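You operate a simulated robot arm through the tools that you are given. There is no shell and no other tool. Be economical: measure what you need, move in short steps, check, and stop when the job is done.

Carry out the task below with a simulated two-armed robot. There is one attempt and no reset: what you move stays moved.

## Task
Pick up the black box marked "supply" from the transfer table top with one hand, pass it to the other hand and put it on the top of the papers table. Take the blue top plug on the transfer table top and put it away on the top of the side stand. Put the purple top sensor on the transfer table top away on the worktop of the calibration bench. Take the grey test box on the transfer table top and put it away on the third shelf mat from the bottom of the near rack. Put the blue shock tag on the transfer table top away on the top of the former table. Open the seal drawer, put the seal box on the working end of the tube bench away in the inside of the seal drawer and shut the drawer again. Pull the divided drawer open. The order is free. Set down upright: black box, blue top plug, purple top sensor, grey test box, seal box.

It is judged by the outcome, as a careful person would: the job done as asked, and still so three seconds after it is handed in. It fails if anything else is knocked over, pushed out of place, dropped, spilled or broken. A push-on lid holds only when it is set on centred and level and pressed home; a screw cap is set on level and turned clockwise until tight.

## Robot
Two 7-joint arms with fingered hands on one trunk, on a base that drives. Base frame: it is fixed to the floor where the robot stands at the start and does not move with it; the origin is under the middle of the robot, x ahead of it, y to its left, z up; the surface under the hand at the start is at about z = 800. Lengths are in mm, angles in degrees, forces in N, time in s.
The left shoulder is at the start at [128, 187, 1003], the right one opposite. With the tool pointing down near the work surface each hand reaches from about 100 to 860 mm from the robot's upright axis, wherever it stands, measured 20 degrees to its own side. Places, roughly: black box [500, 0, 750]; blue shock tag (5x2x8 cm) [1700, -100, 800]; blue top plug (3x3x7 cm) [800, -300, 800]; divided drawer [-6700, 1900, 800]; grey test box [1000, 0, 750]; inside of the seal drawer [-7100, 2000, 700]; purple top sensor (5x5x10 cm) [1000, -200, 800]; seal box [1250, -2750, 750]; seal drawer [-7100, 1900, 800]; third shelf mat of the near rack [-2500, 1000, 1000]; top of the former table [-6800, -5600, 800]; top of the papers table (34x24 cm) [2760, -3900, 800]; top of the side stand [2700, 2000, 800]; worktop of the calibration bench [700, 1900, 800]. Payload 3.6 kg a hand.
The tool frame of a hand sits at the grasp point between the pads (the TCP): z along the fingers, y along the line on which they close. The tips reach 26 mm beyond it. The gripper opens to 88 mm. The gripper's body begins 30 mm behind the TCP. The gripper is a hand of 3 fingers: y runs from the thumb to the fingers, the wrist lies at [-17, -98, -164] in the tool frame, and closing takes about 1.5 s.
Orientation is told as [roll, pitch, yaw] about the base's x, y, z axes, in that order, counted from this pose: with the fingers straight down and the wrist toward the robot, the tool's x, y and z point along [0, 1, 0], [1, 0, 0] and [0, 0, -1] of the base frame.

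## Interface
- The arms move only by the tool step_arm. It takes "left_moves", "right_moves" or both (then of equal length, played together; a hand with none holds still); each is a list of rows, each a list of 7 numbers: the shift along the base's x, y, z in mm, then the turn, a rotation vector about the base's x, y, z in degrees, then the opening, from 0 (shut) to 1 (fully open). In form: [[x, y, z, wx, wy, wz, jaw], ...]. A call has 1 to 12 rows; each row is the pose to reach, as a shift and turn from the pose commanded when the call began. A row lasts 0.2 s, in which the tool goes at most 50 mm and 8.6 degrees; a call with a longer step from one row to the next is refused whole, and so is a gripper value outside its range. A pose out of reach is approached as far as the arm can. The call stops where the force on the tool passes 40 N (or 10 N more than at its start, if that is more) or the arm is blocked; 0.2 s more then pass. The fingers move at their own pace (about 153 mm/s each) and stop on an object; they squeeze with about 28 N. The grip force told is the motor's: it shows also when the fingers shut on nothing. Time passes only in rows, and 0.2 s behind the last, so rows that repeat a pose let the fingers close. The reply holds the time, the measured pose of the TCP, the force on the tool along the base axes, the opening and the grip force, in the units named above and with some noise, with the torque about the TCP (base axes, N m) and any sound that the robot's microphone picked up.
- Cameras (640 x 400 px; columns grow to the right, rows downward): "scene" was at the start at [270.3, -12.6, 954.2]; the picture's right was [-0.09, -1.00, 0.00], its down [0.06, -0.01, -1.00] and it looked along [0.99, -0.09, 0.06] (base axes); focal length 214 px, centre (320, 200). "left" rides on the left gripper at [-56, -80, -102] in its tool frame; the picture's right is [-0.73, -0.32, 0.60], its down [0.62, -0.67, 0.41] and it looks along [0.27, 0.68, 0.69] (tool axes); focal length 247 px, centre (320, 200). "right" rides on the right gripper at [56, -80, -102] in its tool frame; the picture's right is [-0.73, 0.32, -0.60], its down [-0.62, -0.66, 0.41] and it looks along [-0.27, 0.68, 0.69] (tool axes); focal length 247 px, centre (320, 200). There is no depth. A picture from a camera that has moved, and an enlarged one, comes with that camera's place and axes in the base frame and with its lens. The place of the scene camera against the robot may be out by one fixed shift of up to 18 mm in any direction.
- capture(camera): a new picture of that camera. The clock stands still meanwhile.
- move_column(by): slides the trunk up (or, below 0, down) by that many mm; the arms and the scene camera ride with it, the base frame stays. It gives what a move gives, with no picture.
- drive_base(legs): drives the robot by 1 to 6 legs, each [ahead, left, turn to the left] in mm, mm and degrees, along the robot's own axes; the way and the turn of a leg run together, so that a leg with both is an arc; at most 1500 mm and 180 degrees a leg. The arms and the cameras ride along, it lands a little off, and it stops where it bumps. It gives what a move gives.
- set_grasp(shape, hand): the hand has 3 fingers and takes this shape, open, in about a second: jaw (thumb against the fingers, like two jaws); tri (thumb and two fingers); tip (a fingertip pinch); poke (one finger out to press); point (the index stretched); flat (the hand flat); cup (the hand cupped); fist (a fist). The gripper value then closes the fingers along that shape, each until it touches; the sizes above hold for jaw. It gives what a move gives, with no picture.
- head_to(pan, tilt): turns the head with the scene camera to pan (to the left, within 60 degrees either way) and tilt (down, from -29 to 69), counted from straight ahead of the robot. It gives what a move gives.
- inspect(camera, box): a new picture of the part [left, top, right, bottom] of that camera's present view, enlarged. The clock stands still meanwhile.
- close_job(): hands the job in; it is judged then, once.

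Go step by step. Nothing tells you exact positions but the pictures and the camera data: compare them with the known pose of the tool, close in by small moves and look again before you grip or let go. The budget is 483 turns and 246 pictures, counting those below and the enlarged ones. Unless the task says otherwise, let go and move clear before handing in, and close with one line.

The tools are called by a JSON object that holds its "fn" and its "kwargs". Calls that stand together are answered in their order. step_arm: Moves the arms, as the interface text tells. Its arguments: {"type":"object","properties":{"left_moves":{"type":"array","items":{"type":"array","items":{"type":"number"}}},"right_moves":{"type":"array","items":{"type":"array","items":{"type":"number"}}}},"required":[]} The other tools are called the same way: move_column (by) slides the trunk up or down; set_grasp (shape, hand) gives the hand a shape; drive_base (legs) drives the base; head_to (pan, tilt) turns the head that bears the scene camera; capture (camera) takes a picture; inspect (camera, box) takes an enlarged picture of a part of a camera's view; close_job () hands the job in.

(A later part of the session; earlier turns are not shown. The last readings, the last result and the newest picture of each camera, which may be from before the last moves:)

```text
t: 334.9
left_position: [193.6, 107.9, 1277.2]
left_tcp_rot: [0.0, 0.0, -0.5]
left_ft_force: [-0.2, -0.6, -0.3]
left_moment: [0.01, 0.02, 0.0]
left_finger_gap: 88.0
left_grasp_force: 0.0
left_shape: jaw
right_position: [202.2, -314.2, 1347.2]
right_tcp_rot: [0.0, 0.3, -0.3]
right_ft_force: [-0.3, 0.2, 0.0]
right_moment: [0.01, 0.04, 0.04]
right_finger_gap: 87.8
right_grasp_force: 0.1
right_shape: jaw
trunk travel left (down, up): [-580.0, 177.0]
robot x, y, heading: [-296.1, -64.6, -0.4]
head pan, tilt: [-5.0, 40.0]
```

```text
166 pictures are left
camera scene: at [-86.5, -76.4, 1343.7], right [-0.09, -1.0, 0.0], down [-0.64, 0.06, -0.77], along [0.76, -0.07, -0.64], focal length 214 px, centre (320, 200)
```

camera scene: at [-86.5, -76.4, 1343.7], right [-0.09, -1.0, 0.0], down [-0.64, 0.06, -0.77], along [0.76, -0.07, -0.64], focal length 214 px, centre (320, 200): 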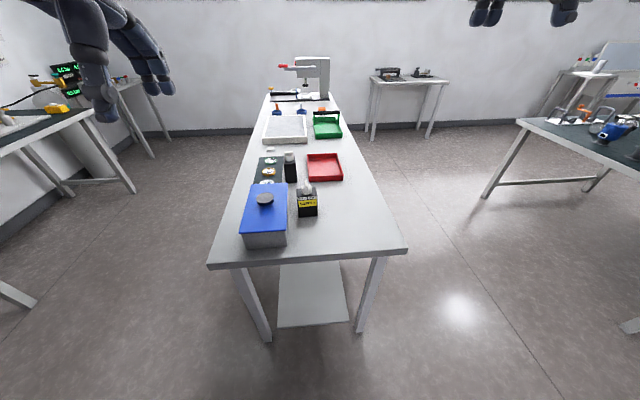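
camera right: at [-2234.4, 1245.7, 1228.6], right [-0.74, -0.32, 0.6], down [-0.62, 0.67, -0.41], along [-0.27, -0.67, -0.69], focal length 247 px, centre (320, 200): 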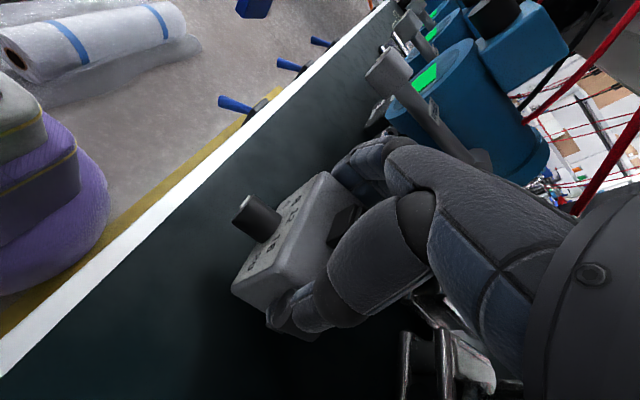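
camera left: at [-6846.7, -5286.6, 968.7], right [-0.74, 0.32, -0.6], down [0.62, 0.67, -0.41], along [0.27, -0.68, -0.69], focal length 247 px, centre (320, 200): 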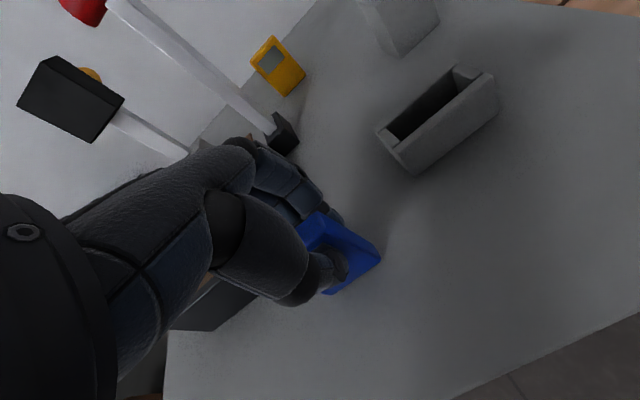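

I'll drive up to the table, lower partway, and rotate the right hand (fingers pointing left, 20° below horizontal) to the right of the box.

{"fn": "drive_base", "kwargs": {"legs": [[260, 30, 0.4]]}}

{"fn": "move_column", "kwargs": {"by": -270}}

{"fn": "step_arm", "kwargs": {"left_moves": [[0, 6, 6, 0, 0, 0, 1], [0, 12, 12, 0, 0, 0, 1], [0, 18, 18, 0, 0, 0, 1], [0, 24, 24, 0, 0, 0, 1], [0, 30, 30, 0, 0, 0, 1], [0, 36, 36, 0, 0, 0, 1], [0, 42, 42, 0, 0, 0, 1], [0, 48, 48, 0, 0, 0, 1], [0, 54, 50, 0, 0, 0, 1]], "right_moves": [[0, 0, 0, 7.8, 0, 0, 1], [0, 2, 0, 15.6, 0, 0, 1], [0, 5, -5, 23.3, 0, 0, 1], [0, 10, -10, 31.1, 0, 0, 1], [0, 15, -15, 38.9, 0, 0, 1], [0, 20, -20, 46.7, 0, 0, 1], [0, 25, -25, 54.4, 0, 0, 1], [0, 30, -30, 62.2, 0, 0, 1], [0, 35, -35, 70, 0, 0, 1]]}}

{"fn": "capture", "kwargs": {"camera": "right"}}

{"fn": "capture", "kwargs": {"camera": "scene"}}

```text
t: 336.7
left_position: [450.7, 139.4, 1276.9]
left_tcp_rot: [0.0, 0.0, -0.3]
left_ft_force: [0.4, -0.1, -0.2]
left_moment: [-0.01, 0.03, -0.03]
left_finger_gap: 87.7
left_grasp_force: 0.1
left_shape: jaw
right_position: [462.0, -282.0, 1348.3]
right_tcp_rot: [0.0, 0.3, 0.1]
right_ft_force: [0.0, -0.1, -0.3]
right_moment: [-0.03, 0.01, 0.02]
right_finger_gap: 87.8
right_grasp_force: 0.0
right_shape: jaw
trunk travel left (down, up): [-580.0, 177.0]
robot x, y, heading: [-42.4, -37.0, -0.1]
head pan, tilt: [-5.0, 40.0]
```

```text
t: 339.5
left_position: [453.3, 162.3, 1004.8]
left_tcp_rot: [3.0, -0.2, 1.6]
left_ft_force: [-0.2, -0.5, -0.6]
left_moment: [0.01, -0.01, -0.01]
left_finger_gap: 87.6
left_grasp_force: 0.0
left_shape: jaw
right_position: [461.4, -282.9, 1079.2]
right_tcp_rot: [0.0, 0.1, 0.1]
right_ft_force: [-0.4, 0.1, -0.2]
right_moment: [0.01, -0.03, 0.02]
right_finger_gap: 87.7
right_grasp_force: 0.0
right_shape: jaw
trunk travel left (down, up): [-310.0, 447.0]
robot x, y, heading: [-46.0, -32.1, -0.0]
head pan, tilt: [-5.0, 40.0]
```

```text
t: 341.5
left_position: [473.3, 193.4, 1031.2]
left_tcp_rot: [-0.2, -0.1, -0.3]
left_ft_force: [0.8, 0.6, 0.7]
left_moment: [0.01, 0.0, 0.02]
left_finger_gap: 87.7
left_grasp_force: 0.1
left_shape: jaw
left hand out of reach, approached as far as the arm can: row 2, 3, 4, 5, 6, 7, 8, 9
right_position: [463.1, -247.6, 1043.2]
right_tcp_rot: [70.0, 0.0, 0.2]
right_ft_force: [0.3, 0.0, 0.2]
right_moment: [0.01, 0.05, 0.02]
right_finger_gap: 88.1
right_grasp_force: 0.1
right_shape: jaw
trunk travel left (down, up): [-310.0, 447.0]
robot x, y, heading: [-45.1, -35.4, -0.1]
head pan, tilt: [-5.0, 40.0]
```

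```text
165 pictures are left
camera right: at [381.9, -324.3, 1131.3], right [0.32, -0.81, -0.49], down [-0.67, 0.17, -0.73], along [0.67, 0.56, -0.48], focal length 247 px, centre (320, 200)
```

right: 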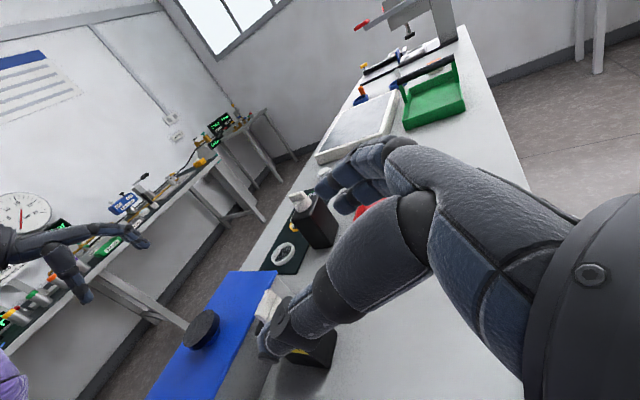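

```text
164 pictures are left
camera scene: at [194.9, -46.3, 1060.0], right [-0.09, -1.0, 0.0], down [-0.64, 0.06, -0.77], along [0.76, -0.07, -0.64], focal length 214 px, centre (320, 200)
```

scene: 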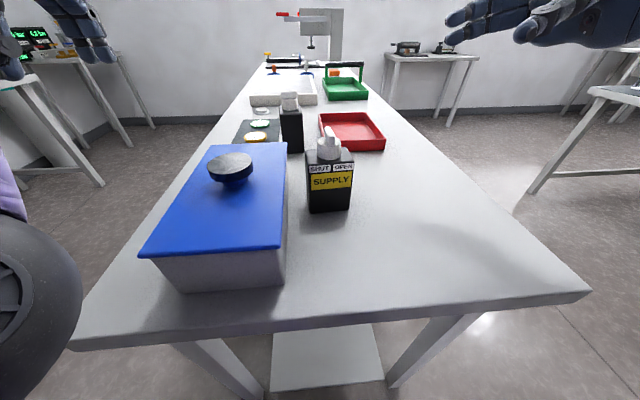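

{"fn": "inspect", "kwargs": {"camera": "scene", "box": [280, 120, 380, 220]}}

```text
4.00 times, centred on (330, 170) of scene
camera zoom: at [194.9, -46.3, 1060.0], right [-0.09, -1.0, 0.0], down [-0.64, 0.06, -0.77], along [0.76, -0.07, -0.64], focal length 858 px, centre (280, 320)
```

zoom: 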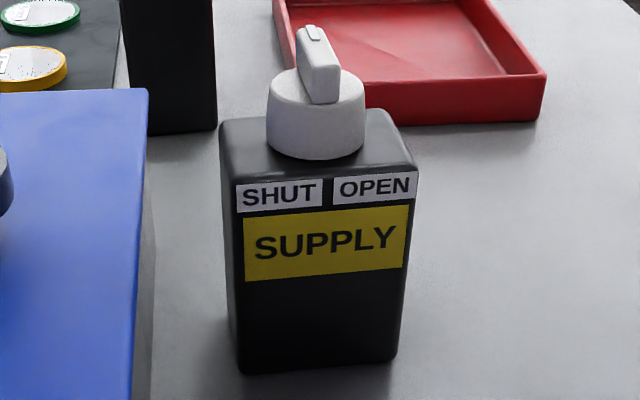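

The box is about 71 mm (y) × 44 mm (x) × 98 mm tall, centred at (491,-90). I'll lower the hand beside it, then check before sliding in.

{"fn": "step_arm", "kwargs": {"right_moves": [[6, 8, -36, 0, 0, 0, 1], [12, 16, -72, 0, 0, 0, 1], [18, 24, -108, 0, 0, 0, 1], [24, 32, -144, 0, 0, 0, 1], [28, 38, -172, 0, 0, 0, 1]]}}

{"fn": "capture", "kwargs": {"camera": "right"}}

{"fn": "capture", "kwargs": {"camera": "scene"}}

```text
t: 342.7
left_position: [473.8, 194.5, 1031.6]
left_tcp_rot: [0.0, -0.2, -0.1]
left_ft_force: [-1.1, -0.8, -0.6]
left_moment: [0.02, 0.0, 0.02]
left_finger_gap: 87.8
left_grasp_force: 0.1
left_shape: jaw
right_position: [487.7, -208.8, 872.9]
right_tcp_rot: [70.0, 0.0, 0.3]
right_ft_force: [-0.5, -0.1, -0.3]
right_moment: [-0.02, 0.0, -0.01]
right_finger_gap: 87.8
right_grasp_force: 0.0
right_shape: jaw
trunk travel left (down, up): [-310.0, 447.0]
robot x, y, heading: [-44.0, -38.9, 0.1]
head pan, tilt: [-5.0, 40.0]
```

```text
162 pictures are left
camera right: at [408.0, -286.0, 960.0], right [0.32, -0.81, -0.48], down [-0.67, 0.17, -0.73], along [0.67, 0.56, -0.49], focal length 247 px, centre (320, 200)
```

right: 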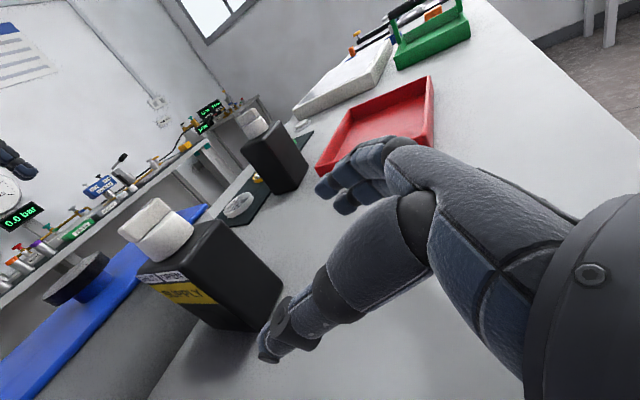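

```text
161 pictures are left
camera scene: at [195.0, -46.5, 1060.0], right [-0.09, -1.0, 0.0], down [-0.64, 0.06, -0.77], along [0.76, -0.07, -0.64], focal length 214 px, centre (320, 200)
```

scene: 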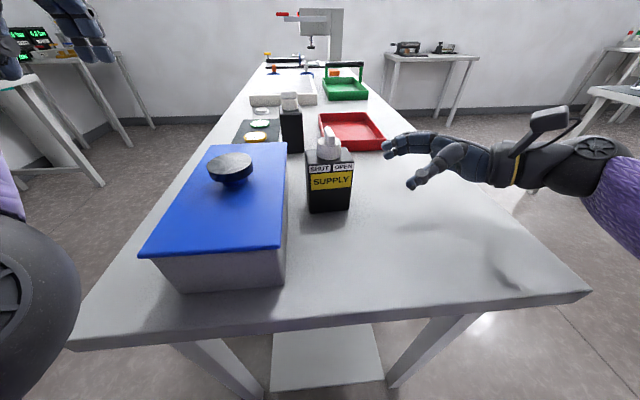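

{"fn": "inspect", "kwargs": {"camera": "right", "box": [110, 190, 310, 350]}}

```text
2.50 times, centred on (210, 270) of right
camera zoom: at [408.0, -286.0, 960.0], right [0.32, -0.81, -0.48], down [-0.67, 0.17, -0.73], along [0.67, 0.56, -0.49], focal length 617 px, centre (595, 25)
```

zoom: 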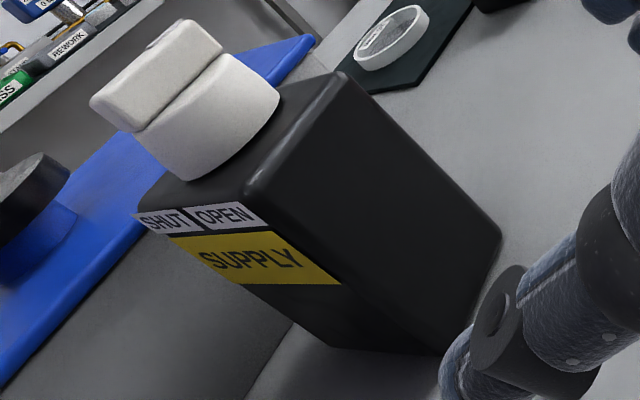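

From the hand camera, the box's right face is at y≈-108, x 459–502, top z≈891. I'll align to x=480, z=856 and slide in to about 8 mm past the face.

{"fn": "step_arm", "kwargs": {"right_moves": [[-7, 10, -10, 0, 0, 0, 1], [-7, 30, -17, 0, 0, 0, 1], [-7, 60, -17, 0, 0, 0, 1], [-7, 85, -17, 0, 0, 0, 1], [-7, 100, -17, 0, 0, 0, 1], [-7, 109, -17, 0, 0, 0, 1]]}}

{"fn": "capture", "kwargs": {"camera": "right"}}

{"fn": "inspect", "kwargs": {"camera": "scene", "box": [260, 100, 460, 230]}}

```text
t: 344.1
left_position: [472.9, 194.6, 1032.3]
left_tcp_rot: [0.0, -0.1, -0.1]
left_ft_force: [-0.4, -0.4, 0.0]
left_moment: [-0.02, -0.03, 0.0]
left_finger_gap: 87.9
left_grasp_force: 0.1
left_shape: jaw
right_position: [482.2, -101.1, 855.6]
right_tcp_rot: [70.0, -0.1, 0.3]
right_ft_force: [-0.2, -0.3, 0.1]
right_moment: [-0.02, 0.01, 0.01]
right_finger_gap: 87.8
right_grasp_force: 0.1
right_shape: jaw
trunk travel left (down, up): [-310.0, 447.0]
robot x, y, heading: [-40.8, -36.9, 0.1]
head pan, tilt: [-5.0, 40.0]
```

```text
159 pictures are left
camera right: at [402.5, -175.8, 943.0], right [0.32, -0.81, -0.48], down [-0.67, 0.17, -0.73], along [0.67, 0.56, -0.49], focal length 247 px, centre (320, 200)
```

right: 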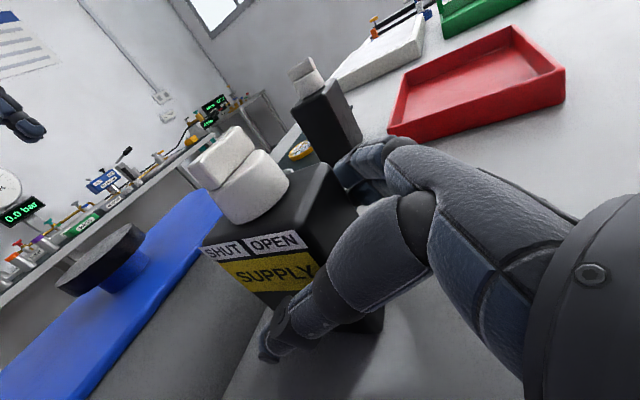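

```text
3.08 times, centred on (360, 165) of scene
camera zoom: at [194.9, -46.4, 1060.0], right [-0.09, -1.0, 0.0], down [-0.64, 0.06, -0.77], along [0.76, -0.07, -0.64], focal length 660 px, centre (197, 308)
```

zoom: 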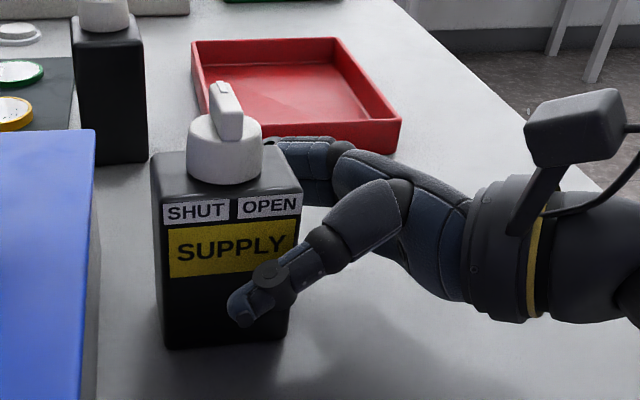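

Thumb and fingers straddle the box well. Closing, then a small lift.

{"fn": "step_arm", "kwargs": {"right_moves": [[0, 0, 0, 0, 0, 0, 0.75], [0, 0, 0, 0, 0, 0, 0.5], [0, 0, 0, 0, 0, 0, 0.2], [0, 0, 0, 0, 0, 0, 0], [0, 0, 0, 0, 0, 0, 0], [0, 0, 0, 0, 0, 0, 0], [0, 0, 0, 0, 0, 0, 0], [0, 0, 0, 0, 0, 0, 0], [0, 0, 0, 0, 0, 0, 0]]}}

{"fn": "step_arm", "kwargs": {"right_moves": [[0, 0, 10, 0, 0, 0, 0], [0, 0, 20, 0, 0, 0, 0], [0, 0, 30, 0, 0, 0, 0], [0, 0, 40, 0, 0, 0, 0]]}}

{"fn": "inspect", "kwargs": {"camera": "scene", "box": [260, 100, 460, 230]}}

```text
t: 346.1
left_position: [473.3, 194.5, 1031.2]
left_tcp_rot: [0.1, -0.2, -0.1]
left_ft_force: [-0.5, -0.5, 0.8]
left_moment: [0.01, 0.0, -0.01]
left_finger_gap: 87.6
left_grasp_force: 0.0
left_shape: jaw
right_position: [482.9, -99.7, 854.7]
right_tcp_rot: [70.1, 0.0, 0.2]
right_ft_force: [-0.8, 0.4, 0.5]
right_moment: [-0.02, -0.01, 0.03]
right_finger_gap: 43.6
right_grasp_force: 27.7
right_shape: jaw
trunk travel left (down, up): [-310.0, 447.0]
robot x, y, heading: [-42.9, -33.6, -0.1]
head pan, tilt: [-5.0, 40.0]
```

```text
t: 347.1
left_position: [473.4, 194.5, 1031.5]
left_tcp_rot: [0.0, -0.1, -0.2]
left_ft_force: [0.1, 0.4, -0.1]
left_moment: [0.05, 0.02, 0.02]
left_finger_gap: 87.9
left_grasp_force: 0.1
left_shape: jaw
right_position: [482.3, -100.5, 894.5]
right_tcp_rot: [70.0, -0.1, 0.2]
right_ft_force: [-0.8, 0.4, -1.5]
right_moment: [-0.01, 0.03, 0.02]
right_finger_gap: 43.7
right_grasp_force: 28.3
right_shape: jaw
trunk travel left (down, up): [-310.0, 447.0]
robot x, y, heading: [-40.5, -34.9, 0.0]
head pan, tilt: [-5.0, 40.0]
```

```text
3.08 times, centred on (360, 165) of scene
camera zoom: at [195.0, -46.5, 1060.0], right [-0.09, -1.0, 0.0], down [-0.64, 0.06, -0.77], along [0.76, -0.07, -0.64], focal length 660 px, centre (197, 308)
```

zoom: 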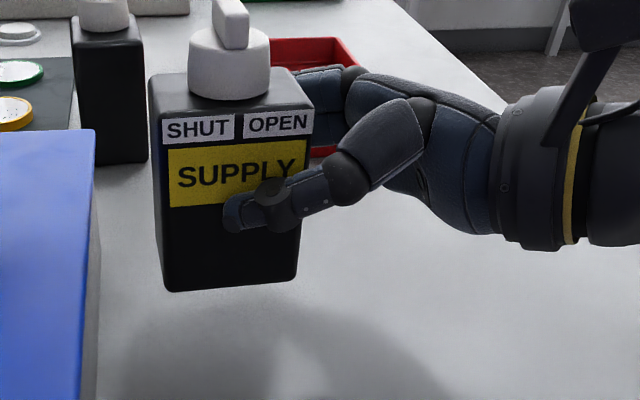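

The supply box is held (light, ~0.2 kg). I'll lift it more, back away from the table, and prepare the left hand for the pass.

{"fn": "step_arm", "kwargs": {"right_moves": [[0, 0, 30, 0, 0, 0, 0], [0, 0, 60, 0, 0, 0, 0], [0, 0, 90, 0, 0, 0, 0], [0, 0, 110, 0, 0, 0, 0]]}}

{"fn": "drive_base", "kwargs": {"legs": [[-400, 0, 0]]}}

{"fn": "step_arm", "kwargs": {"left_moves": [[5, 0, -5, -7.8, 0, 0, 1], [10, 0, -10, -15.6, 0, 0, 1], [15, 0, -15, -23.3, 0, 0, 1], [15, 0, -20, -31.1, 0, 0, 1], [15, 0, -20, -38.9, 0, 0, 1], [15, 0, -20, -46.7, 0, 0, 1], [15, 0, -20, -54.4, 0, 0, 1], [15, 0, -20, -62.2, 0, 0, 1], [15, 0, -20, -70, 0, 0, 1]], "right_moves": [[0, 5, 0, 0, 0, 0, 0], [0, 10, 0, 0, 0, 0, 0], [0, 15, 0, 0, 0, 0, 0], [0, 20, 0, 0, 0, 0, 0], [0, 25, 0, 0, 0, 0, 0], [0, 30, 0, 0, 0, 0, 0], [0, 30, 0, 0, 0, 0, 0], [0, 30, 0, 0, 0, 0, 0], [0, 30, 0, 0, 0, 0, 0]]}}

{"fn": "head_to", "kwargs": {"pan": 0, "tilt": 30}}

{"fn": "capture", "kwargs": {"camera": "scene"}}

{"fn": "capture", "kwargs": {"camera": "left"}}

```text
t: 348.1
left_position: [473.5, 194.3, 1031.1]
left_tcp_rot: [0.1, -0.2, -0.3]
left_ft_force: [0.6, 0.1, -0.3]
left_moment: [0.03, 0.02, 0.01]
left_finger_gap: 87.7
left_grasp_force: 0.1
left_shape: jaw
right_position: [483.2, -101.5, 1003.4]
right_tcp_rot: [70.1, -0.1, 0.2]
right_ft_force: [0.1, -0.3, -2.1]
right_moment: [-0.03, -0.01, 0.01]
right_finger_gap: 43.7
right_grasp_force: 28.2
right_shape: jaw
trunk travel left (down, up): [-310.0, 447.0]
robot x, y, heading: [-41.8, -34.0, -0.0]
head pan, tilt: [-5.0, 40.0]
```

```text
t: 350.6
left_position: [68.7, 193.1, 1031.8]
left_tcp_rot: [0.0, -0.2, -0.4]
left_ft_force: [0.2, 0.2, 0.1]
left_moment: [0.0, 0.0, 0.0]
left_finger_gap: 87.7
left_grasp_force: 0.1
left_shape: jaw
right_position: [76.4, -102.6, 1004.6]
right_tcp_rot: [70.0, 0.0, 0.0]
right_ft_force: [-0.3, 0.0, -0.8]
right_moment: [-0.05, -0.04, -0.02]
right_finger_gap: 43.7
right_grasp_force: 27.3
right_shape: jaw
trunk travel left (down, up): [-310.0, 447.0]
robot x, y, heading: [-447.8, -31.4, -0.5]
head pan, tilt: [-5.0, 40.0]
```

```text
t: 352.6
left_position: [84.9, 193.3, 1012.5]
left_tcp_rot: [-70.1, -0.4, 0.1]
left_ft_force: [0.0, 0.5, -0.1]
left_moment: [-0.02, 0.0, -0.04]
left_finger_gap: 87.9
left_grasp_force: 0.1
left_shape: jaw
left hand out of reach, approached as far as the arm can: row 1, 2, 3
right_position: [77.9, -71.5, 1005.2]
right_tcp_rot: [70.1, 0.0, 0.0]
right_ft_force: [-1.0, 0.0, -1.3]
right_moment: [-0.01, -0.01, 0.0]
right_finger_gap: 43.8
right_grasp_force: 27.8
right_shape: jaw
trunk travel left (down, up): [-310.0, 447.0]
robot x, y, heading: [-450.0, -36.5, -0.3]
head pan, tilt: [-5.0, 40.0]
```

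```text
t: 353.3
left_position: [84.1, 192.9, 1011.8]
left_tcp_rot: [-69.9, -0.4, 0.0]
left_ft_force: [0.4, -0.4, 0.0]
left_moment: [0.01, 0.02, -0.01]
left_finger_gap: 87.8
left_grasp_force: 0.0
left_shape: jaw
right_position: [76.9, -71.2, 1002.7]
right_tcp_rot: [70.1, 0.0, 0.0]
right_ft_force: [-0.1, -0.4, -2.6]
right_moment: [-0.05, 0.02, -0.03]
right_finger_gap: 43.7
right_grasp_force: 27.8
right_shape: jaw
trunk travel left (down, up): [-310.0, 447.0]
robot x, y, heading: [-447.9, -33.5, -0.3]
head pan, tilt: [0.0, 30.0]
```

```text
156 pictures are left
camera scene: at [-204.2, -39.0, 1075.3], right [-0.01, -1.0, 0.0], down [-0.5, 0.0, -0.87], along [0.87, 0.0, -0.5], focal length 214 px, centre (320, 200)
```

scene: 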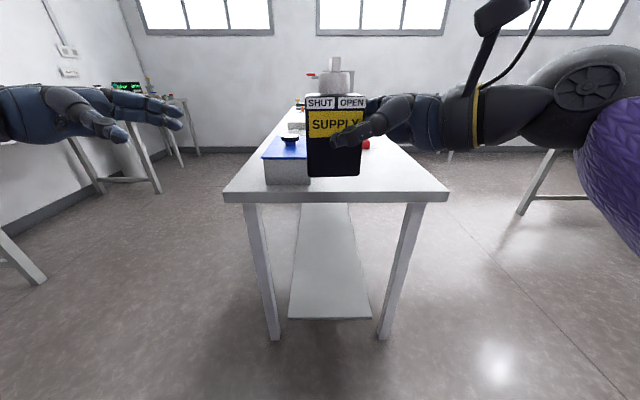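

```text
155 pictures are left
camera left: at [4.0, 269.4, 1098.5], right [-0.32, -0.81, 0.48], down [-0.66, -0.17, -0.73], along [0.68, -0.55, -0.48], focal length 247 px, centre (320, 200)
```

left: 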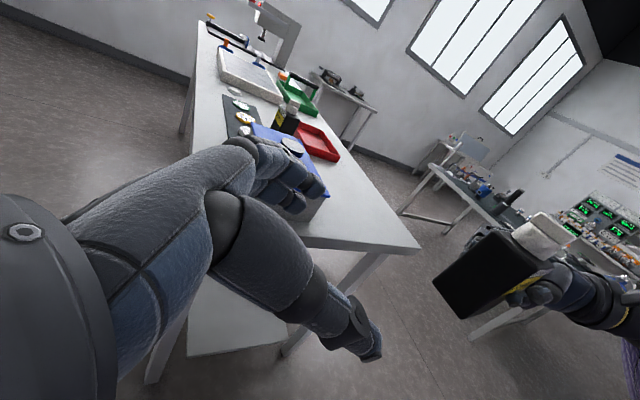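

The left hand mirrors the right. I'll bring it closer to the box's left face and measure.

{"fn": "step_arm", "kwargs": {"left_moves": [[-2, -40, -1, 0, 0, 0, 1], [-5, -80, -2, 0, 0, 0, 1], [-7, -115, -4, 0, 0, 0, 1]]}}

{"fn": "capture", "kwargs": {"camera": "left"}}

{"fn": "capture", "kwargs": {"camera": "scene"}}

```text
t: 354.1
left_position: [75.5, 76.8, 1006.9]
left_tcp_rot: [-69.9, -0.5, 0.1]
left_ft_force: [0.1, 0.2, -0.5]
left_moment: [-0.02, -0.04, 0.03]
left_finger_gap: 87.8
left_grasp_force: 0.0
left_shape: jaw
right_position: [77.2, -71.8, 1003.8]
right_tcp_rot: [70.0, 0.0, 0.0]
right_ft_force: [0.1, -0.1, -1.2]
right_moment: [-0.05, -0.02, 0.01]
right_finger_gap: 43.6
right_grasp_force: 28.6
right_shape: jaw
trunk travel left (down, up): [-310.0, 447.0]
robot x, y, heading: [-445.8, -31.2, -0.5]
head pan, tilt: [0.0, 30.0]
```

```text
154 pictures are left
camera left: at [-5.0, 152.9, 1093.8], right [-0.32, -0.81, 0.48], down [-0.66, -0.17, -0.73], along [0.68, -0.55, -0.48], focal length 247 px, centre (320, 200)
```

left: 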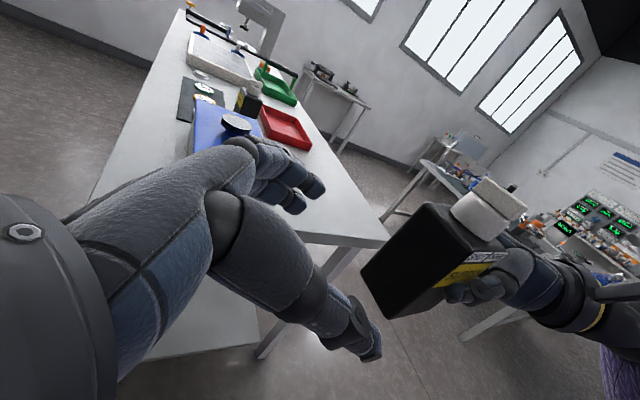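

```text
153 pictures are left
camera scene: at [-204.3, -39.1, 1075.3], right [0.0, -1.0, 0.0], down [-0.5, 0.0, -0.87], along [0.87, 0.0, -0.5], focal length 214 px, centre (320, 200)
```

scene: 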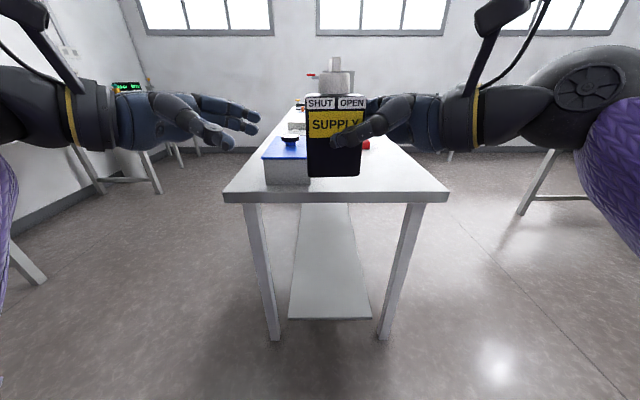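

{"fn": "inspect", "kwargs": {"camera": "left", "box": [340, 170, 540, 330]}}

```text
2.50 times, centred on (440, 250) of left
camera zoom: at [-5.0, 152.9, 1093.8], right [-0.32, -0.81, 0.48], down [-0.66, -0.17, -0.73], along [0.68, -0.55, -0.48], focal length 617 px, centre (20, 75)
```

zoom: 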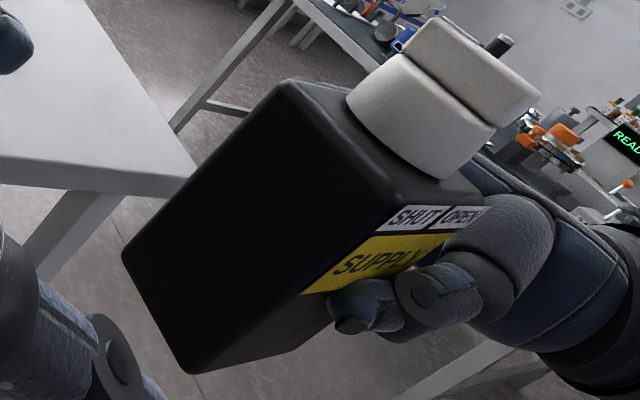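

The box's left face is at y≈-20 and the right fingertips end near y≈-47. I'll bring the left TCP to y=-18 so the tips overlap the box ~22 mm without meeting the right fingers.

{"fn": "step_arm", "kwargs": {"left_moves": [[0, -40, 0, 0, 0, 0, 1], [0, -70, 0, 0, 0, 0, 1], [0, -85, 0, 0, 0, 0, 1], [0, -94, 0, 0, 0, 0, 1]]}}

{"fn": "capture", "kwargs": {"camera": "left"}}

{"fn": "inspect", "kwargs": {"camera": "scene", "box": [220, 40, 440, 190]}}

```text
t: 355.1
left_position: [80.5, -12.8, 1011.5]
left_tcp_rot: [-69.4, -1.2, 0.3]
left_ft_force: [0.4, 0.2, -0.2]
left_moment: [0.02, 0.0, 0.02]
left_finger_gap: 87.6
left_grasp_force: 0.0
left_shape: jaw
right_position: [77.8, -72.1, 1004.5]
right_tcp_rot: [69.9, 0.0, 0.0]
right_ft_force: [-0.6, 0.3, -2.6]
right_moment: [-0.05, -0.02, 0.01]
right_finger_gap: 43.7
right_grasp_force: 28.4
right_shape: jaw
trunk travel left (down, up): [-310.0, 447.0]
robot x, y, heading: [-445.7, -36.4, -0.4]
head pan, tilt: [0.0, 30.0]
```

```text
151 pictures are left
camera left: at [-1.6, 63.0, 1097.3], right [-0.32, -0.82, 0.47], down [-0.65, -0.17, -0.74], along [0.69, -0.55, -0.48], focal length 247 px, centre (320, 200)
```

left: 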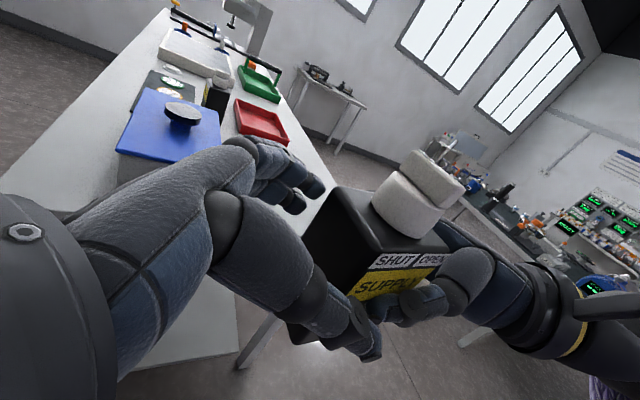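

```text
2.67 times, centred on (330, 115) of scene
camera zoom: at [-204.2, -39.0, 1075.3], right [0.0, -1.0, 0.0], down [-0.5, 0.0, -0.87], along [0.87, 0.0, -0.5], focal length 572 px, centre (293, 427)
```

zoom: 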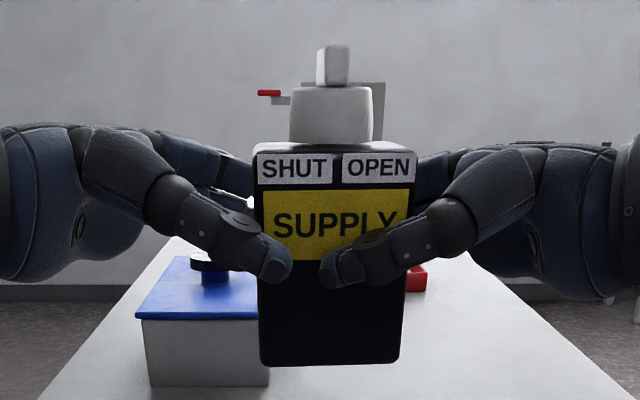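

The hands mirror each other nicely around the box. I'll close the left hand while the right keeps holding.

{"fn": "step_arm", "kwargs": {"left_moves": [[0, 0, 0, 0, 0, 0, 0.8], [0, 0, 0, 0, 0, 0, 0.6], [0, 0, 0, 0, 0, 0, 0.3], [0, 0, 0, 0, 0, 0, 0], [0, 0, 0, 0, 0, 0, 0], [0, 0, 0, 0, 0, 0, 0], [0, 0, 0, 0, 0, 0, 0], [0, 0, 0, 0, 0, 0, 0], [0, 0, 0, 0, 0, 0, 0]]}}

{"fn": "inspect", "kwargs": {"camera": "scene", "box": [220, 40, 440, 190]}}

```text
t: 357.1
left_position: [78.4, -11.2, 1008.4]
left_tcp_rot: [-69.3, -0.9, 0.2]
left_ft_force: [2.6, -2.4, 3.4]
left_moment: [-0.15, -0.01, 0.16]
left_finger_gap: 44.3
left_grasp_force: 27.9
left_shape: jaw
right_position: [77.9, -71.6, 1003.0]
right_tcp_rot: [69.8, 0.1, 0.1]
right_ft_force: [-2.8, 2.3, -6.3]
right_moment: [-0.16, 0.01, -0.01]
right_finger_gap: 43.9
right_grasp_force: 27.7
right_shape: jaw
trunk travel left (down, up): [-310.0, 447.0]
robot x, y, heading: [-446.9, -35.2, -0.3]
head pan, tilt: [0.0, 30.0]
```

```text
2.67 times, centred on (330, 115) of scene
camera zoom: at [-204.2, -39.0, 1075.3], right [0.0, -1.0, 0.0], down [-0.5, 0.0, -0.87], along [0.87, 0.0, -0.5], focal length 572 px, centre (293, 427)
```

zoom: 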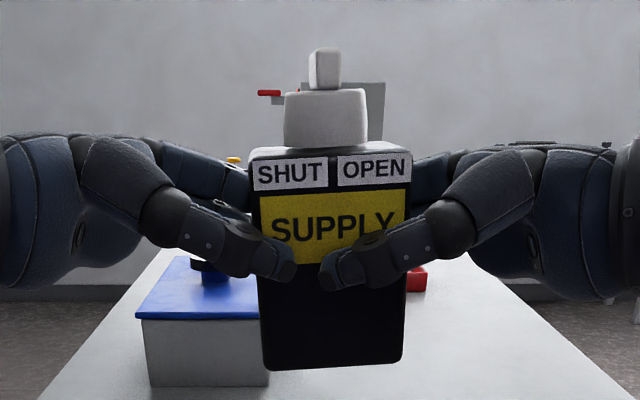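

Both hands grip now. I'll open the right and draw it away to the right.

{"fn": "step_arm", "kwargs": {"right_moves": [[0, 0, 0, 0, 0, 0, 0.6], [0, 0, 0, 0, 0, 0, 0.8], [0, 0, 0, 0, 0, 0, 1], [0, 0, 0, 0, 0, 0, 1], [0, -20, 0, 0, 0, 0, 1], [0, -50, 0, 0, 0, 0, 1], [0, -90, 0, 0, 0, 0, 1], [0, -130, 0, 0, 0, 0, 1]]}}

{"fn": "inspect", "kwargs": {"camera": "scene", "box": [220, 40, 440, 190]}}

```text
t: 358.9
left_position: [77.6, -12.7, 1006.5]
left_tcp_rot: [-69.0, -0.7, 0.3]
left_ft_force: [0.7, -0.3, -0.1]
left_moment: [0.09, 0.01, 0.0]
left_finger_gap: 43.9
left_grasp_force: 28.0
left_shape: jaw
right_position: [77.1, -202.8, 1005.3]
right_tcp_rot: [70.0, 0.0, 0.1]
right_ft_force: [-0.6, 0.3, 0.0]
right_moment: [0.0, 0.04, 0.01]
right_finger_gap: 87.9
right_grasp_force: 0.0
right_shape: jaw
trunk travel left (down, up): [-310.0, 447.0]
robot x, y, heading: [-446.9, -31.7, -0.2]
head pan, tilt: [0.0, 30.0]
```

```text
2.67 times, centred on (330, 115) of scene
camera zoom: at [-204.3, -39.3, 1075.4], right [0.0, -1.0, 0.0], down [-0.5, 0.0, -0.87], along [0.87, 0.0, -0.5], focal length 572 px, centre (293, 427)
```

zoom: 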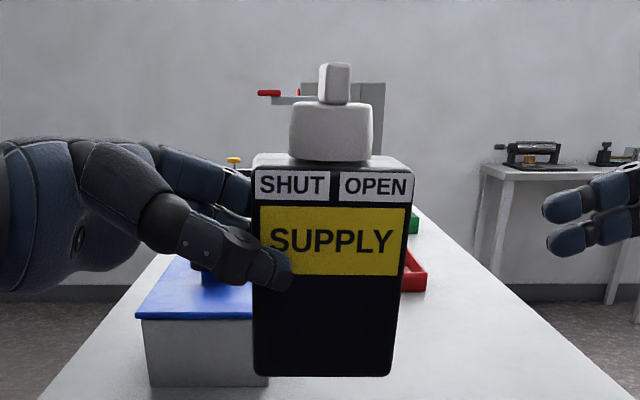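

The box passed cleanly to the left hand. Now I'll drive to the papers table in the southeast, first along the aisle south of the transfer table.

{"fn": "move_column", "kwargs": {"by": 200}}

{"fn": "drive_base", "kwargs": {"legs": [[0, -1080, 0.2], [1500, 0, 0], [900, 0, 0], [0, 0, -90]]}}

{"fn": "head_to", "kwargs": {"pan": 0, "tilt": 20}}

{"fn": "capture", "kwargs": {"camera": "scene"}}

```text
t: 361.1
left_position: [76.8, -17.6, 1207.0]
left_tcp_rot: [-70.1, -0.4, 0.1]
left_ft_force: [0.1, 0.3, -1.8]
left_moment: [0.05, -0.03, 0.02]
left_finger_gap: 44.1
left_grasp_force: 27.4
left_shape: jaw
right_position: [77.1, -202.0, 1204.0]
right_tcp_rot: [70.0, -0.1, 0.0]
right_ft_force: [0.5, 0.2, -0.4]
right_moment: [0.03, 0.0, -0.01]
right_finger_gap: 87.8
right_grasp_force: 0.0
right_shape: jaw
trunk travel left (down, up): [-510.0, 247.0]
robot x, y, heading: [-449.7, -33.8, -0.4]
head pan, tilt: [0.0, 30.0]
```

```text
t: 381.8
left_position: [1987.1, -1654.7, 1207.2]
left_tcp_rot: [-70.1, -0.4, -88.9]
left_ft_force: [-0.1, 0.0, -1.7]
left_moment: [-0.02, -0.11, 0.0]
left_finger_gap: 43.9
left_grasp_force: 27.9
left_shape: jaw
right_position: [1801.7, -1658.2, 1203.9]
right_tcp_rot: [70.1, 0.0, -88.9]
right_ft_force: [0.5, -0.5, 0.5]
right_moment: [0.04, 0.01, 0.04]
right_finger_gap: 87.8
right_grasp_force: 0.1
right_shape: jaw
trunk travel left (down, up): [-510.0, 247.0]
robot x, y, heading: [1960.6, -1128.6, -89.1]
head pan, tilt: [0.0, 30.0]
```

```text
t: 382.5
left_position: [1986.5, -1654.1, 1207.4]
left_tcp_rot: [-70.0, -0.4, -88.8]
left_ft_force: [0.5, -0.1, -1.3]
left_moment: [0.01, -0.06, -0.02]
left_finger_gap: 43.7
left_grasp_force: 28.5
left_shape: jaw
right_position: [1802.4, -1659.0, 1204.6]
right_tcp_rot: [69.9, 0.0, -88.7]
right_ft_force: [0.0, -0.3, -0.2]
right_moment: [0.02, -0.03, -0.02]
right_finger_gap: 87.8
right_grasp_force: 0.1
right_shape: jaw
trunk travel left (down, up): [-510.0, 247.0]
robot x, y, heading: [1956.3, -1129.6, -89.0]
head pan, tilt: [0.0, 20.0]
```

```text
147 pictures are left
camera scene: at [1958.5, -1363.8, 1303.2], right [-1.0, -0.02, 0.0], down [-0.01, 0.34, -0.94], along [0.02, -0.94, -0.34], focal length 214 px, centre (320, 200)
```

scene: 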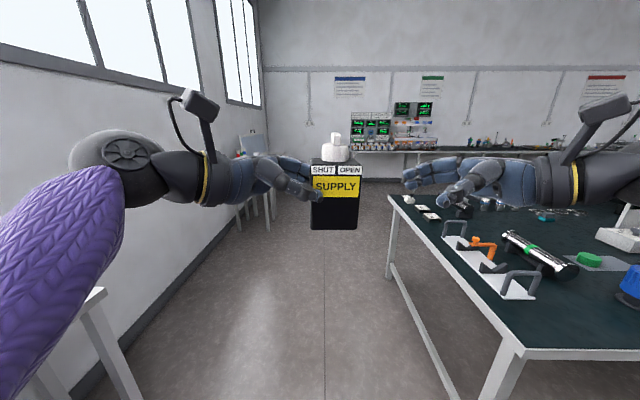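

The tube bench is on my right (x<1486). The papers table should be ahead-left near the wall, so I'll drive on and look.

{"fn": "drive_base", "kwargs": {"legs": [[1500, 0, -1], [450, 150, 0]]}}

{"fn": "head_to", "kwargs": {"pan": 25, "tilt": 25}}

{"fn": "capture", "kwargs": {"camera": "scene"}}

```text
t: 392.2
left_position: [2107.3, -3560.9, 1207.6]
left_tcp_rot: [-69.9, -0.3, -90.8]
left_ft_force: [0.2, -0.9, -1.7]
left_moment: [-0.02, -0.1, 0.0]
left_finger_gap: 43.7
left_grasp_force: 28.0
left_shape: jaw
right_position: [1921.7, -3558.7, 1205.1]
right_tcp_rot: [70.0, 0.0, -90.6]
right_ft_force: [0.2, 0.3, 0.2]
right_moment: [-0.01, -0.01, -0.04]
right_finger_gap: 87.7
right_grasp_force: 0.1
right_shape: jaw
trunk travel left (down, up): [-510.0, 247.0]
robot x, y, heading: [2096.0, -3037.3, -90.6]
head pan, tilt: [0.0, 20.0]
```

```text
t: 393.1
left_position: [2106.9, -3561.3, 1208.6]
left_tcp_rot: [-69.9, -0.4, -90.7]
left_ft_force: [-1.0, 0.3, -2.0]
left_moment: [0.0, -0.05, -0.04]
left_finger_gap: 43.8
left_grasp_force: 28.1
left_shape: jaw
right_position: [1921.9, -3559.1, 1204.9]
right_tcp_rot: [70.0, 0.0, -90.6]
right_ft_force: [-0.1, -0.1, 0.7]
right_moment: [-0.03, 0.01, -0.02]
right_finger_gap: 87.5
right_grasp_force: 0.2
right_shape: jaw
trunk travel left (down, up): [-510.0, 247.0]
robot x, y, heading: [2097.7, -3034.1, -90.8]
head pan, tilt: [25.0, 25.0]
```

```text
146 pictures are left
camera scene: at [2127.0, -3260.5, 1295.2], right [-0.91, -0.41, 0.0], down [-0.17, 0.39, -0.91], along [0.37, -0.83, -0.42], focal length 214 px, centre (320, 200)
```

scene: 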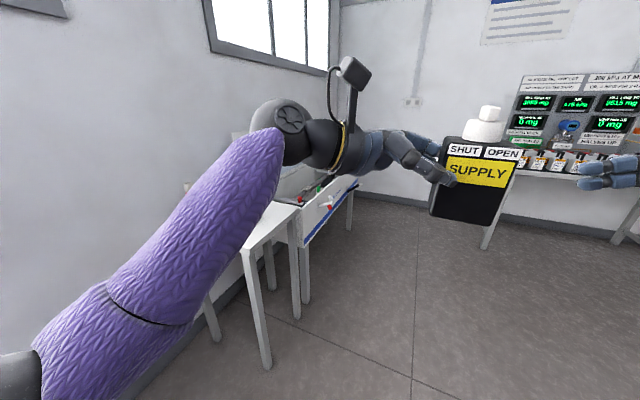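

The papers table is the small white table by the east wall (front legs near y≈-3740). I'll face it from the west (heading 0) so my elbow stays off the wall.

{"fn": "drive_base", "kwargs": {"legs": [[0, 0, 90.8], [-150, 0, 0], [0, -850, 0]]}}

{"fn": "head_to", "kwargs": {"pan": 0, "tilt": 30}}

{"fn": "capture", "kwargs": {"camera": "scene"}}

```text
t: 402.3
left_position: [2436.6, -3886.0, 1208.0]
left_tcp_rot: [-69.9, -0.5, -2.0]
left_ft_force: [-0.2, 0.5, -2.9]
left_moment: [0.1, -0.03, -0.02]
left_finger_gap: 43.6
left_grasp_force: 28.0
left_shape: jaw
right_position: [2429.1, -4070.3, 1204.3]
right_tcp_rot: [70.1, 0.0, -2.0]
right_ft_force: [1.2, 0.1, 0.2]
right_moment: [-0.06, -0.01, 0.01]
right_finger_gap: 87.6
right_grasp_force: 0.0
right_shape: jaw
trunk travel left (down, up): [-510.0, 247.0]
robot x, y, heading: [1916.2, -3885.4, -2.3]
head pan, tilt: [25.0, 25.0]
```

```text
t: 403.2
left_position: [2435.8, -3886.3, 1207.9]
left_tcp_rot: [-69.9, -0.4, -1.9]
left_ft_force: [-0.6, -0.4, -2.2]
left_moment: [0.09, 0.01, -0.05]
left_finger_gap: 43.4
left_grasp_force: 28.0
left_shape: jaw
right_position: [2428.8, -4070.2, 1204.9]
right_tcp_rot: [70.1, 0.0, -2.0]
right_ft_force: [0.2, 0.3, 0.3]
right_moment: [0.0, 0.04, -0.02]
right_finger_gap: 87.7
right_grasp_force: 0.1
right_shape: jaw
trunk travel left (down, up): [-510.0, 247.0]
robot x, y, heading: [1909.0, -3879.5, -2.6]
head pan, tilt: [0.0, 30.0]
```

```text
145 pictures are left
camera scene: at [2133.0, -3896.9, 1287.2], right [-0.04, -1.0, 0.0], down [-0.5, 0.02, -0.87], along [0.87, -0.03, -0.5], focal length 214 px, centre (320, 200)
```

scene: 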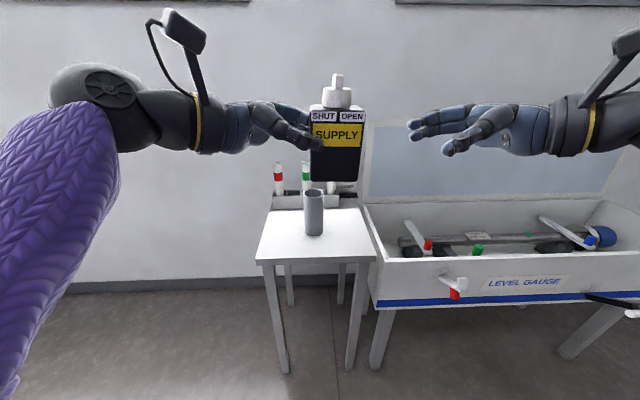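

{"fn": "inspect", "kwargs": {"camera": "scene", "box": [240, 150, 400, 280]}}

```text
3.08 times, centred on (320, 215) of scene
camera zoom: at [2133.0, -3896.9, 1287.2], right [-0.04, -1.0, 0.0], down [-0.5, 0.02, -0.87], along [0.87, -0.03, -0.5], focal length 660 px, centre (320, 154)
```

zoom: 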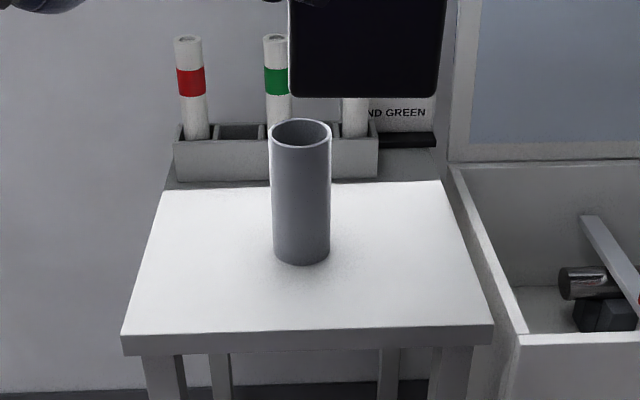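

The table holds a grey tube in the centre and a tube rack behind, and the left-front area is free. I'll move the right hand out of the way, align, and place the box at about (2690,-3768).

{"fn": "step_arm", "kwargs": {"right_moves": [[-40, -30, 0, 0, 0, 0, 1], [-80, -60, 0, 0, 0, 0, 1], [-120, -90, 0, 0, 0, 0, 1], [-160, -110, 0, 0, 0, 0, 1]]}}

{"fn": "drive_base", "kwargs": {"legs": [[130, 130, 2.6]]}}

{"fn": "move_column", "kwargs": {"by": -180}}

{"fn": "capture", "kwargs": {"camera": "scene"}}

{"fn": "capture", "kwargs": {"camera": "left"}}

```text
t: 404.2
left_position: [2435.0, -3884.8, 1207.7]
left_tcp_rot: [-70.0, -0.5, -2.0]
left_ft_force: [0.1, -0.8, -1.8]
left_moment: [0.06, -0.04, 0.02]
left_finger_gap: 43.5
left_grasp_force: 27.9
left_shape: jaw
right_position: [2266.7, -4181.2, 1205.2]
right_tcp_rot: [70.0, -0.1, -2.0]
right_ft_force: [0.2, 0.7, 0.5]
right_moment: [-0.02, 0.0, 0.0]
right_finger_gap: 88.2
right_grasp_force: 0.1
right_shape: jaw
trunk travel left (down, up): [-510.0, 247.0]
robot x, y, heading: [1908.3, -3886.4, -2.0]
head pan, tilt: [0.0, 30.0]
```

```text
t: 405.8
left_position: [2567.8, -3732.0, 1207.5]
left_tcp_rot: [-70.0, -0.3, 0.6]
left_ft_force: [0.4, 0.1, -1.3]
left_moment: [0.09, -0.01, 0.0]
left_finger_gap: 43.5
left_grasp_force: 28.4
left_shape: jaw
right_position: [2413.4, -4036.1, 1205.3]
right_tcp_rot: [69.9, 0.1, 0.6]
right_ft_force: [-0.2, 0.1, -1.2]
right_moment: [-0.01, -0.03, 0.03]
right_finger_gap: 87.8
right_grasp_force: 0.0
right_shape: jaw
trunk travel left (down, up): [-510.0, 247.0]
robot x, y, heading: [2044.1, -3754.7, 0.2]
head pan, tilt: [0.0, 30.0]
```

```text
t: 407.8
left_position: [2565.5, -3733.0, 1027.0]
left_tcp_rot: [-70.1, -0.5, 0.6]
left_ft_force: [0.2, 0.2, -1.3]
left_moment: [0.1, 0.0, -0.03]
left_finger_gap: 43.4
left_grasp_force: 27.8
left_shape: jaw
right_position: [2412.3, -4037.3, 1025.3]
right_tcp_rot: [69.9, -0.1, 0.5]
right_ft_force: [0.0, -0.4, 0.3]
right_moment: [0.02, 0.01, 0.02]
right_finger_gap: 87.8
right_grasp_force: 0.0
right_shape: jaw
trunk travel left (down, up): [-330.0, 427.0]
robot x, y, heading: [2038.0, -3757.5, 0.2]
head pan, tilt: [0.0, 30.0]
```

```text
143 pictures are left
camera scene: at [2281.6, -3758.8, 1097.2], right [0.0, -1.0, 0.0], down [-0.5, 0.0, -0.87], along [0.87, 0.0, -0.5], focal length 214 px, centre (320, 200)
```

scene: 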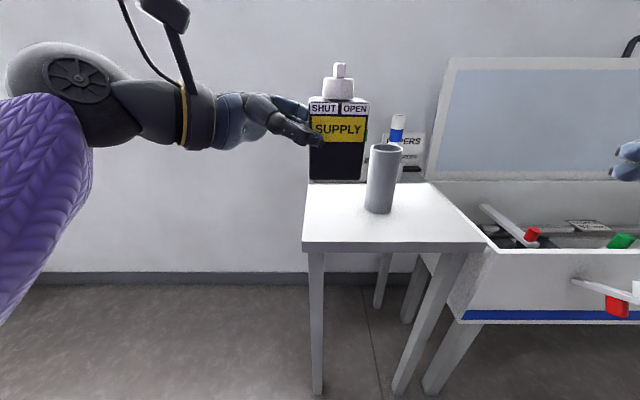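

```text
142 pictures are left
camera left: at [2484.8, -3657.8, 1114.7], right [-0.31, -0.82, 0.48], down [-0.66, -0.18, -0.73], along [0.69, -0.55, -0.48], focal length 247 px, centre (320, 200)
```

left: 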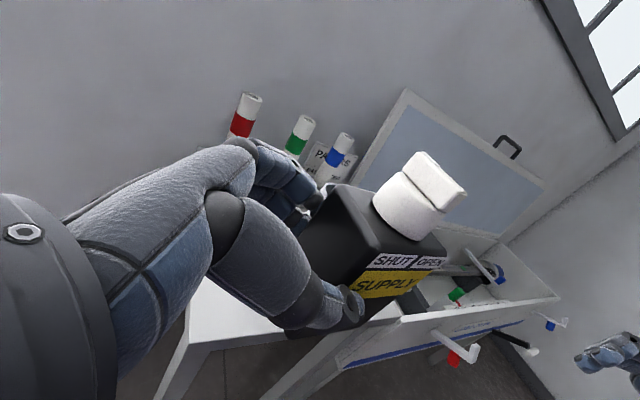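

I'll lower the trunk another 100, then move the box over the left-front of the table.

{"fn": "move_column", "kwargs": {"by": -90}}

{"fn": "step_arm", "kwargs": {"left_moves": [[32, -3, 0, 0, 0, 0, 0], [64, -6, 0, 0, 0, 0, 0], [96, -9, 0, 0, 0, 0, 0], [127, -12, 0, 0, 0, 0, 0], [127, -12, -25, 0, 0, 0, 0], [127, -12, -50, 0, 0, 0, 0]]}}

{"fn": "capture", "kwargs": {"camera": "left"}}

{"fn": "inspect", "kwargs": {"camera": "scene", "box": [240, 50, 480, 230]}}

```text
t: 409.0
left_position: [2566.2, -3733.8, 939.0]
left_tcp_rot: [-69.9, -0.6, 0.7]
left_ft_force: [-0.1, -0.4, -1.7]
left_moment: [0.07, -0.01, 0.03]
left_finger_gap: 43.7
left_grasp_force: 27.7
left_shape: jaw
right_position: [2411.8, -4037.8, 935.5]
right_tcp_rot: [70.0, 0.0, 0.6]
right_ft_force: [-0.5, 1.2, -1.0]
right_moment: [-0.01, 0.01, -0.04]
right_finger_gap: 87.6
right_grasp_force: 0.1
right_shape: jaw
trunk travel left (down, up): [-240.0, 517.0]
robot x, y, heading: [2042.7, -3756.4, 0.2]
head pan, tilt: [0.0, 30.0]
```

```text
t: 410.4
left_position: [2694.3, -3746.1, 886.1]
left_tcp_rot: [-70.0, -0.4, 0.5]
left_ft_force: [-0.4, 0.0, -2.6]
left_moment: [0.09, -0.03, 0.0]
left_finger_gap: 43.4
left_grasp_force: 28.2
left_shape: jaw
right_position: [2412.8, -4037.7, 935.8]
right_tcp_rot: [70.0, 0.1, 0.6]
right_ft_force: [0.2, 0.9, 0.6]
right_moment: [0.03, 0.03, 0.02]
right_finger_gap: 87.6
right_grasp_force: 0.1
right_shape: jaw
trunk travel left (down, up): [-240.0, 517.0]
robot x, y, heading: [2037.7, -3754.5, 0.4]
head pan, tilt: [0.0, 30.0]
```

```text
141 pictures are left
camera left: at [2613.7, -3670.1, 972.9], right [-0.31, -0.82, 0.48], down [-0.66, -0.18, -0.73], along [0.68, -0.55, -0.48], focal length 247 px, centre (320, 200)
```

left: 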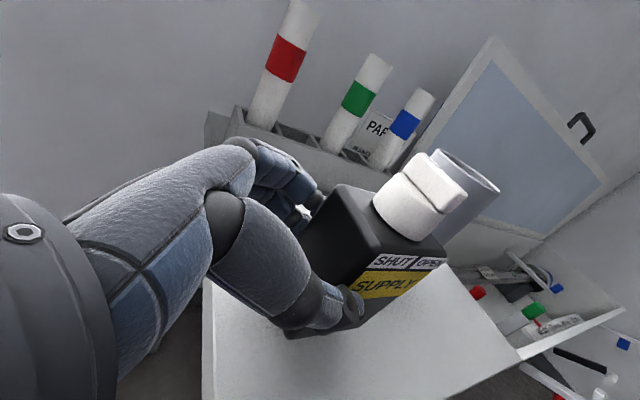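

```text
2.22 times, centred on (360, 140) of scene
camera zoom: at [2297.0, -3758.7, 999.0], right [0.0, -1.0, 0.0], down [-0.5, 0.0, -0.87], along [0.87, 0.0, -0.5], focal length 477 px, centre (231, 333)
```

zoom: 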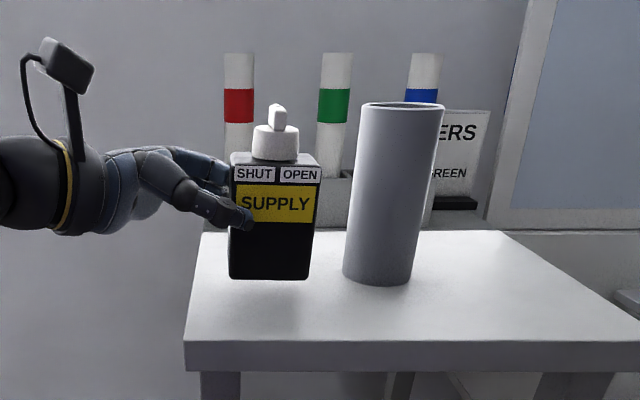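

It's well placed between the table's left edge and the tube. Lowering to contact.

{"fn": "step_arm", "kwargs": {"left_moves": [[0, 0, -8, 0, 0, 0, 0], [0, 0, -15, 0, 0, 0, 0], [0, 0, -20, 0, 0, 0, 0], [0, 0, -23, 0, 0, 0, 0], [0, 0, -26, 0, 0, 0, 0], [0, 0, -28, 0, 0, 0, 0]]}}

```text
t: 411.8
left_position: [2692.7, -3745.4, 861.7]
left_tcp_rot: [-70.1, -0.6, 0.5]
left_ft_force: [1.2, 1.0, 5.0]
left_moment: [-0.11, 0.03, 0.03]
left_finger_gap: 43.2
left_grasp_force: 28.2
left_shape: jaw
right_position: [2411.8, -4038.0, 934.8]
right_tcp_rot: [69.9, -0.1, 0.6]
right_ft_force: [-0.4, 0.4, -0.1]
right_moment: [-0.01, 0.04, -0.01]
right_finger_gap: 87.7
right_grasp_force: 0.1
right_shape: jaw
trunk travel left (down, up): [-240.0, 517.0]
robot x, y, heading: [2039.8, -3755.3, 0.3]
head pan, tilt: [0.0, 30.0]
```

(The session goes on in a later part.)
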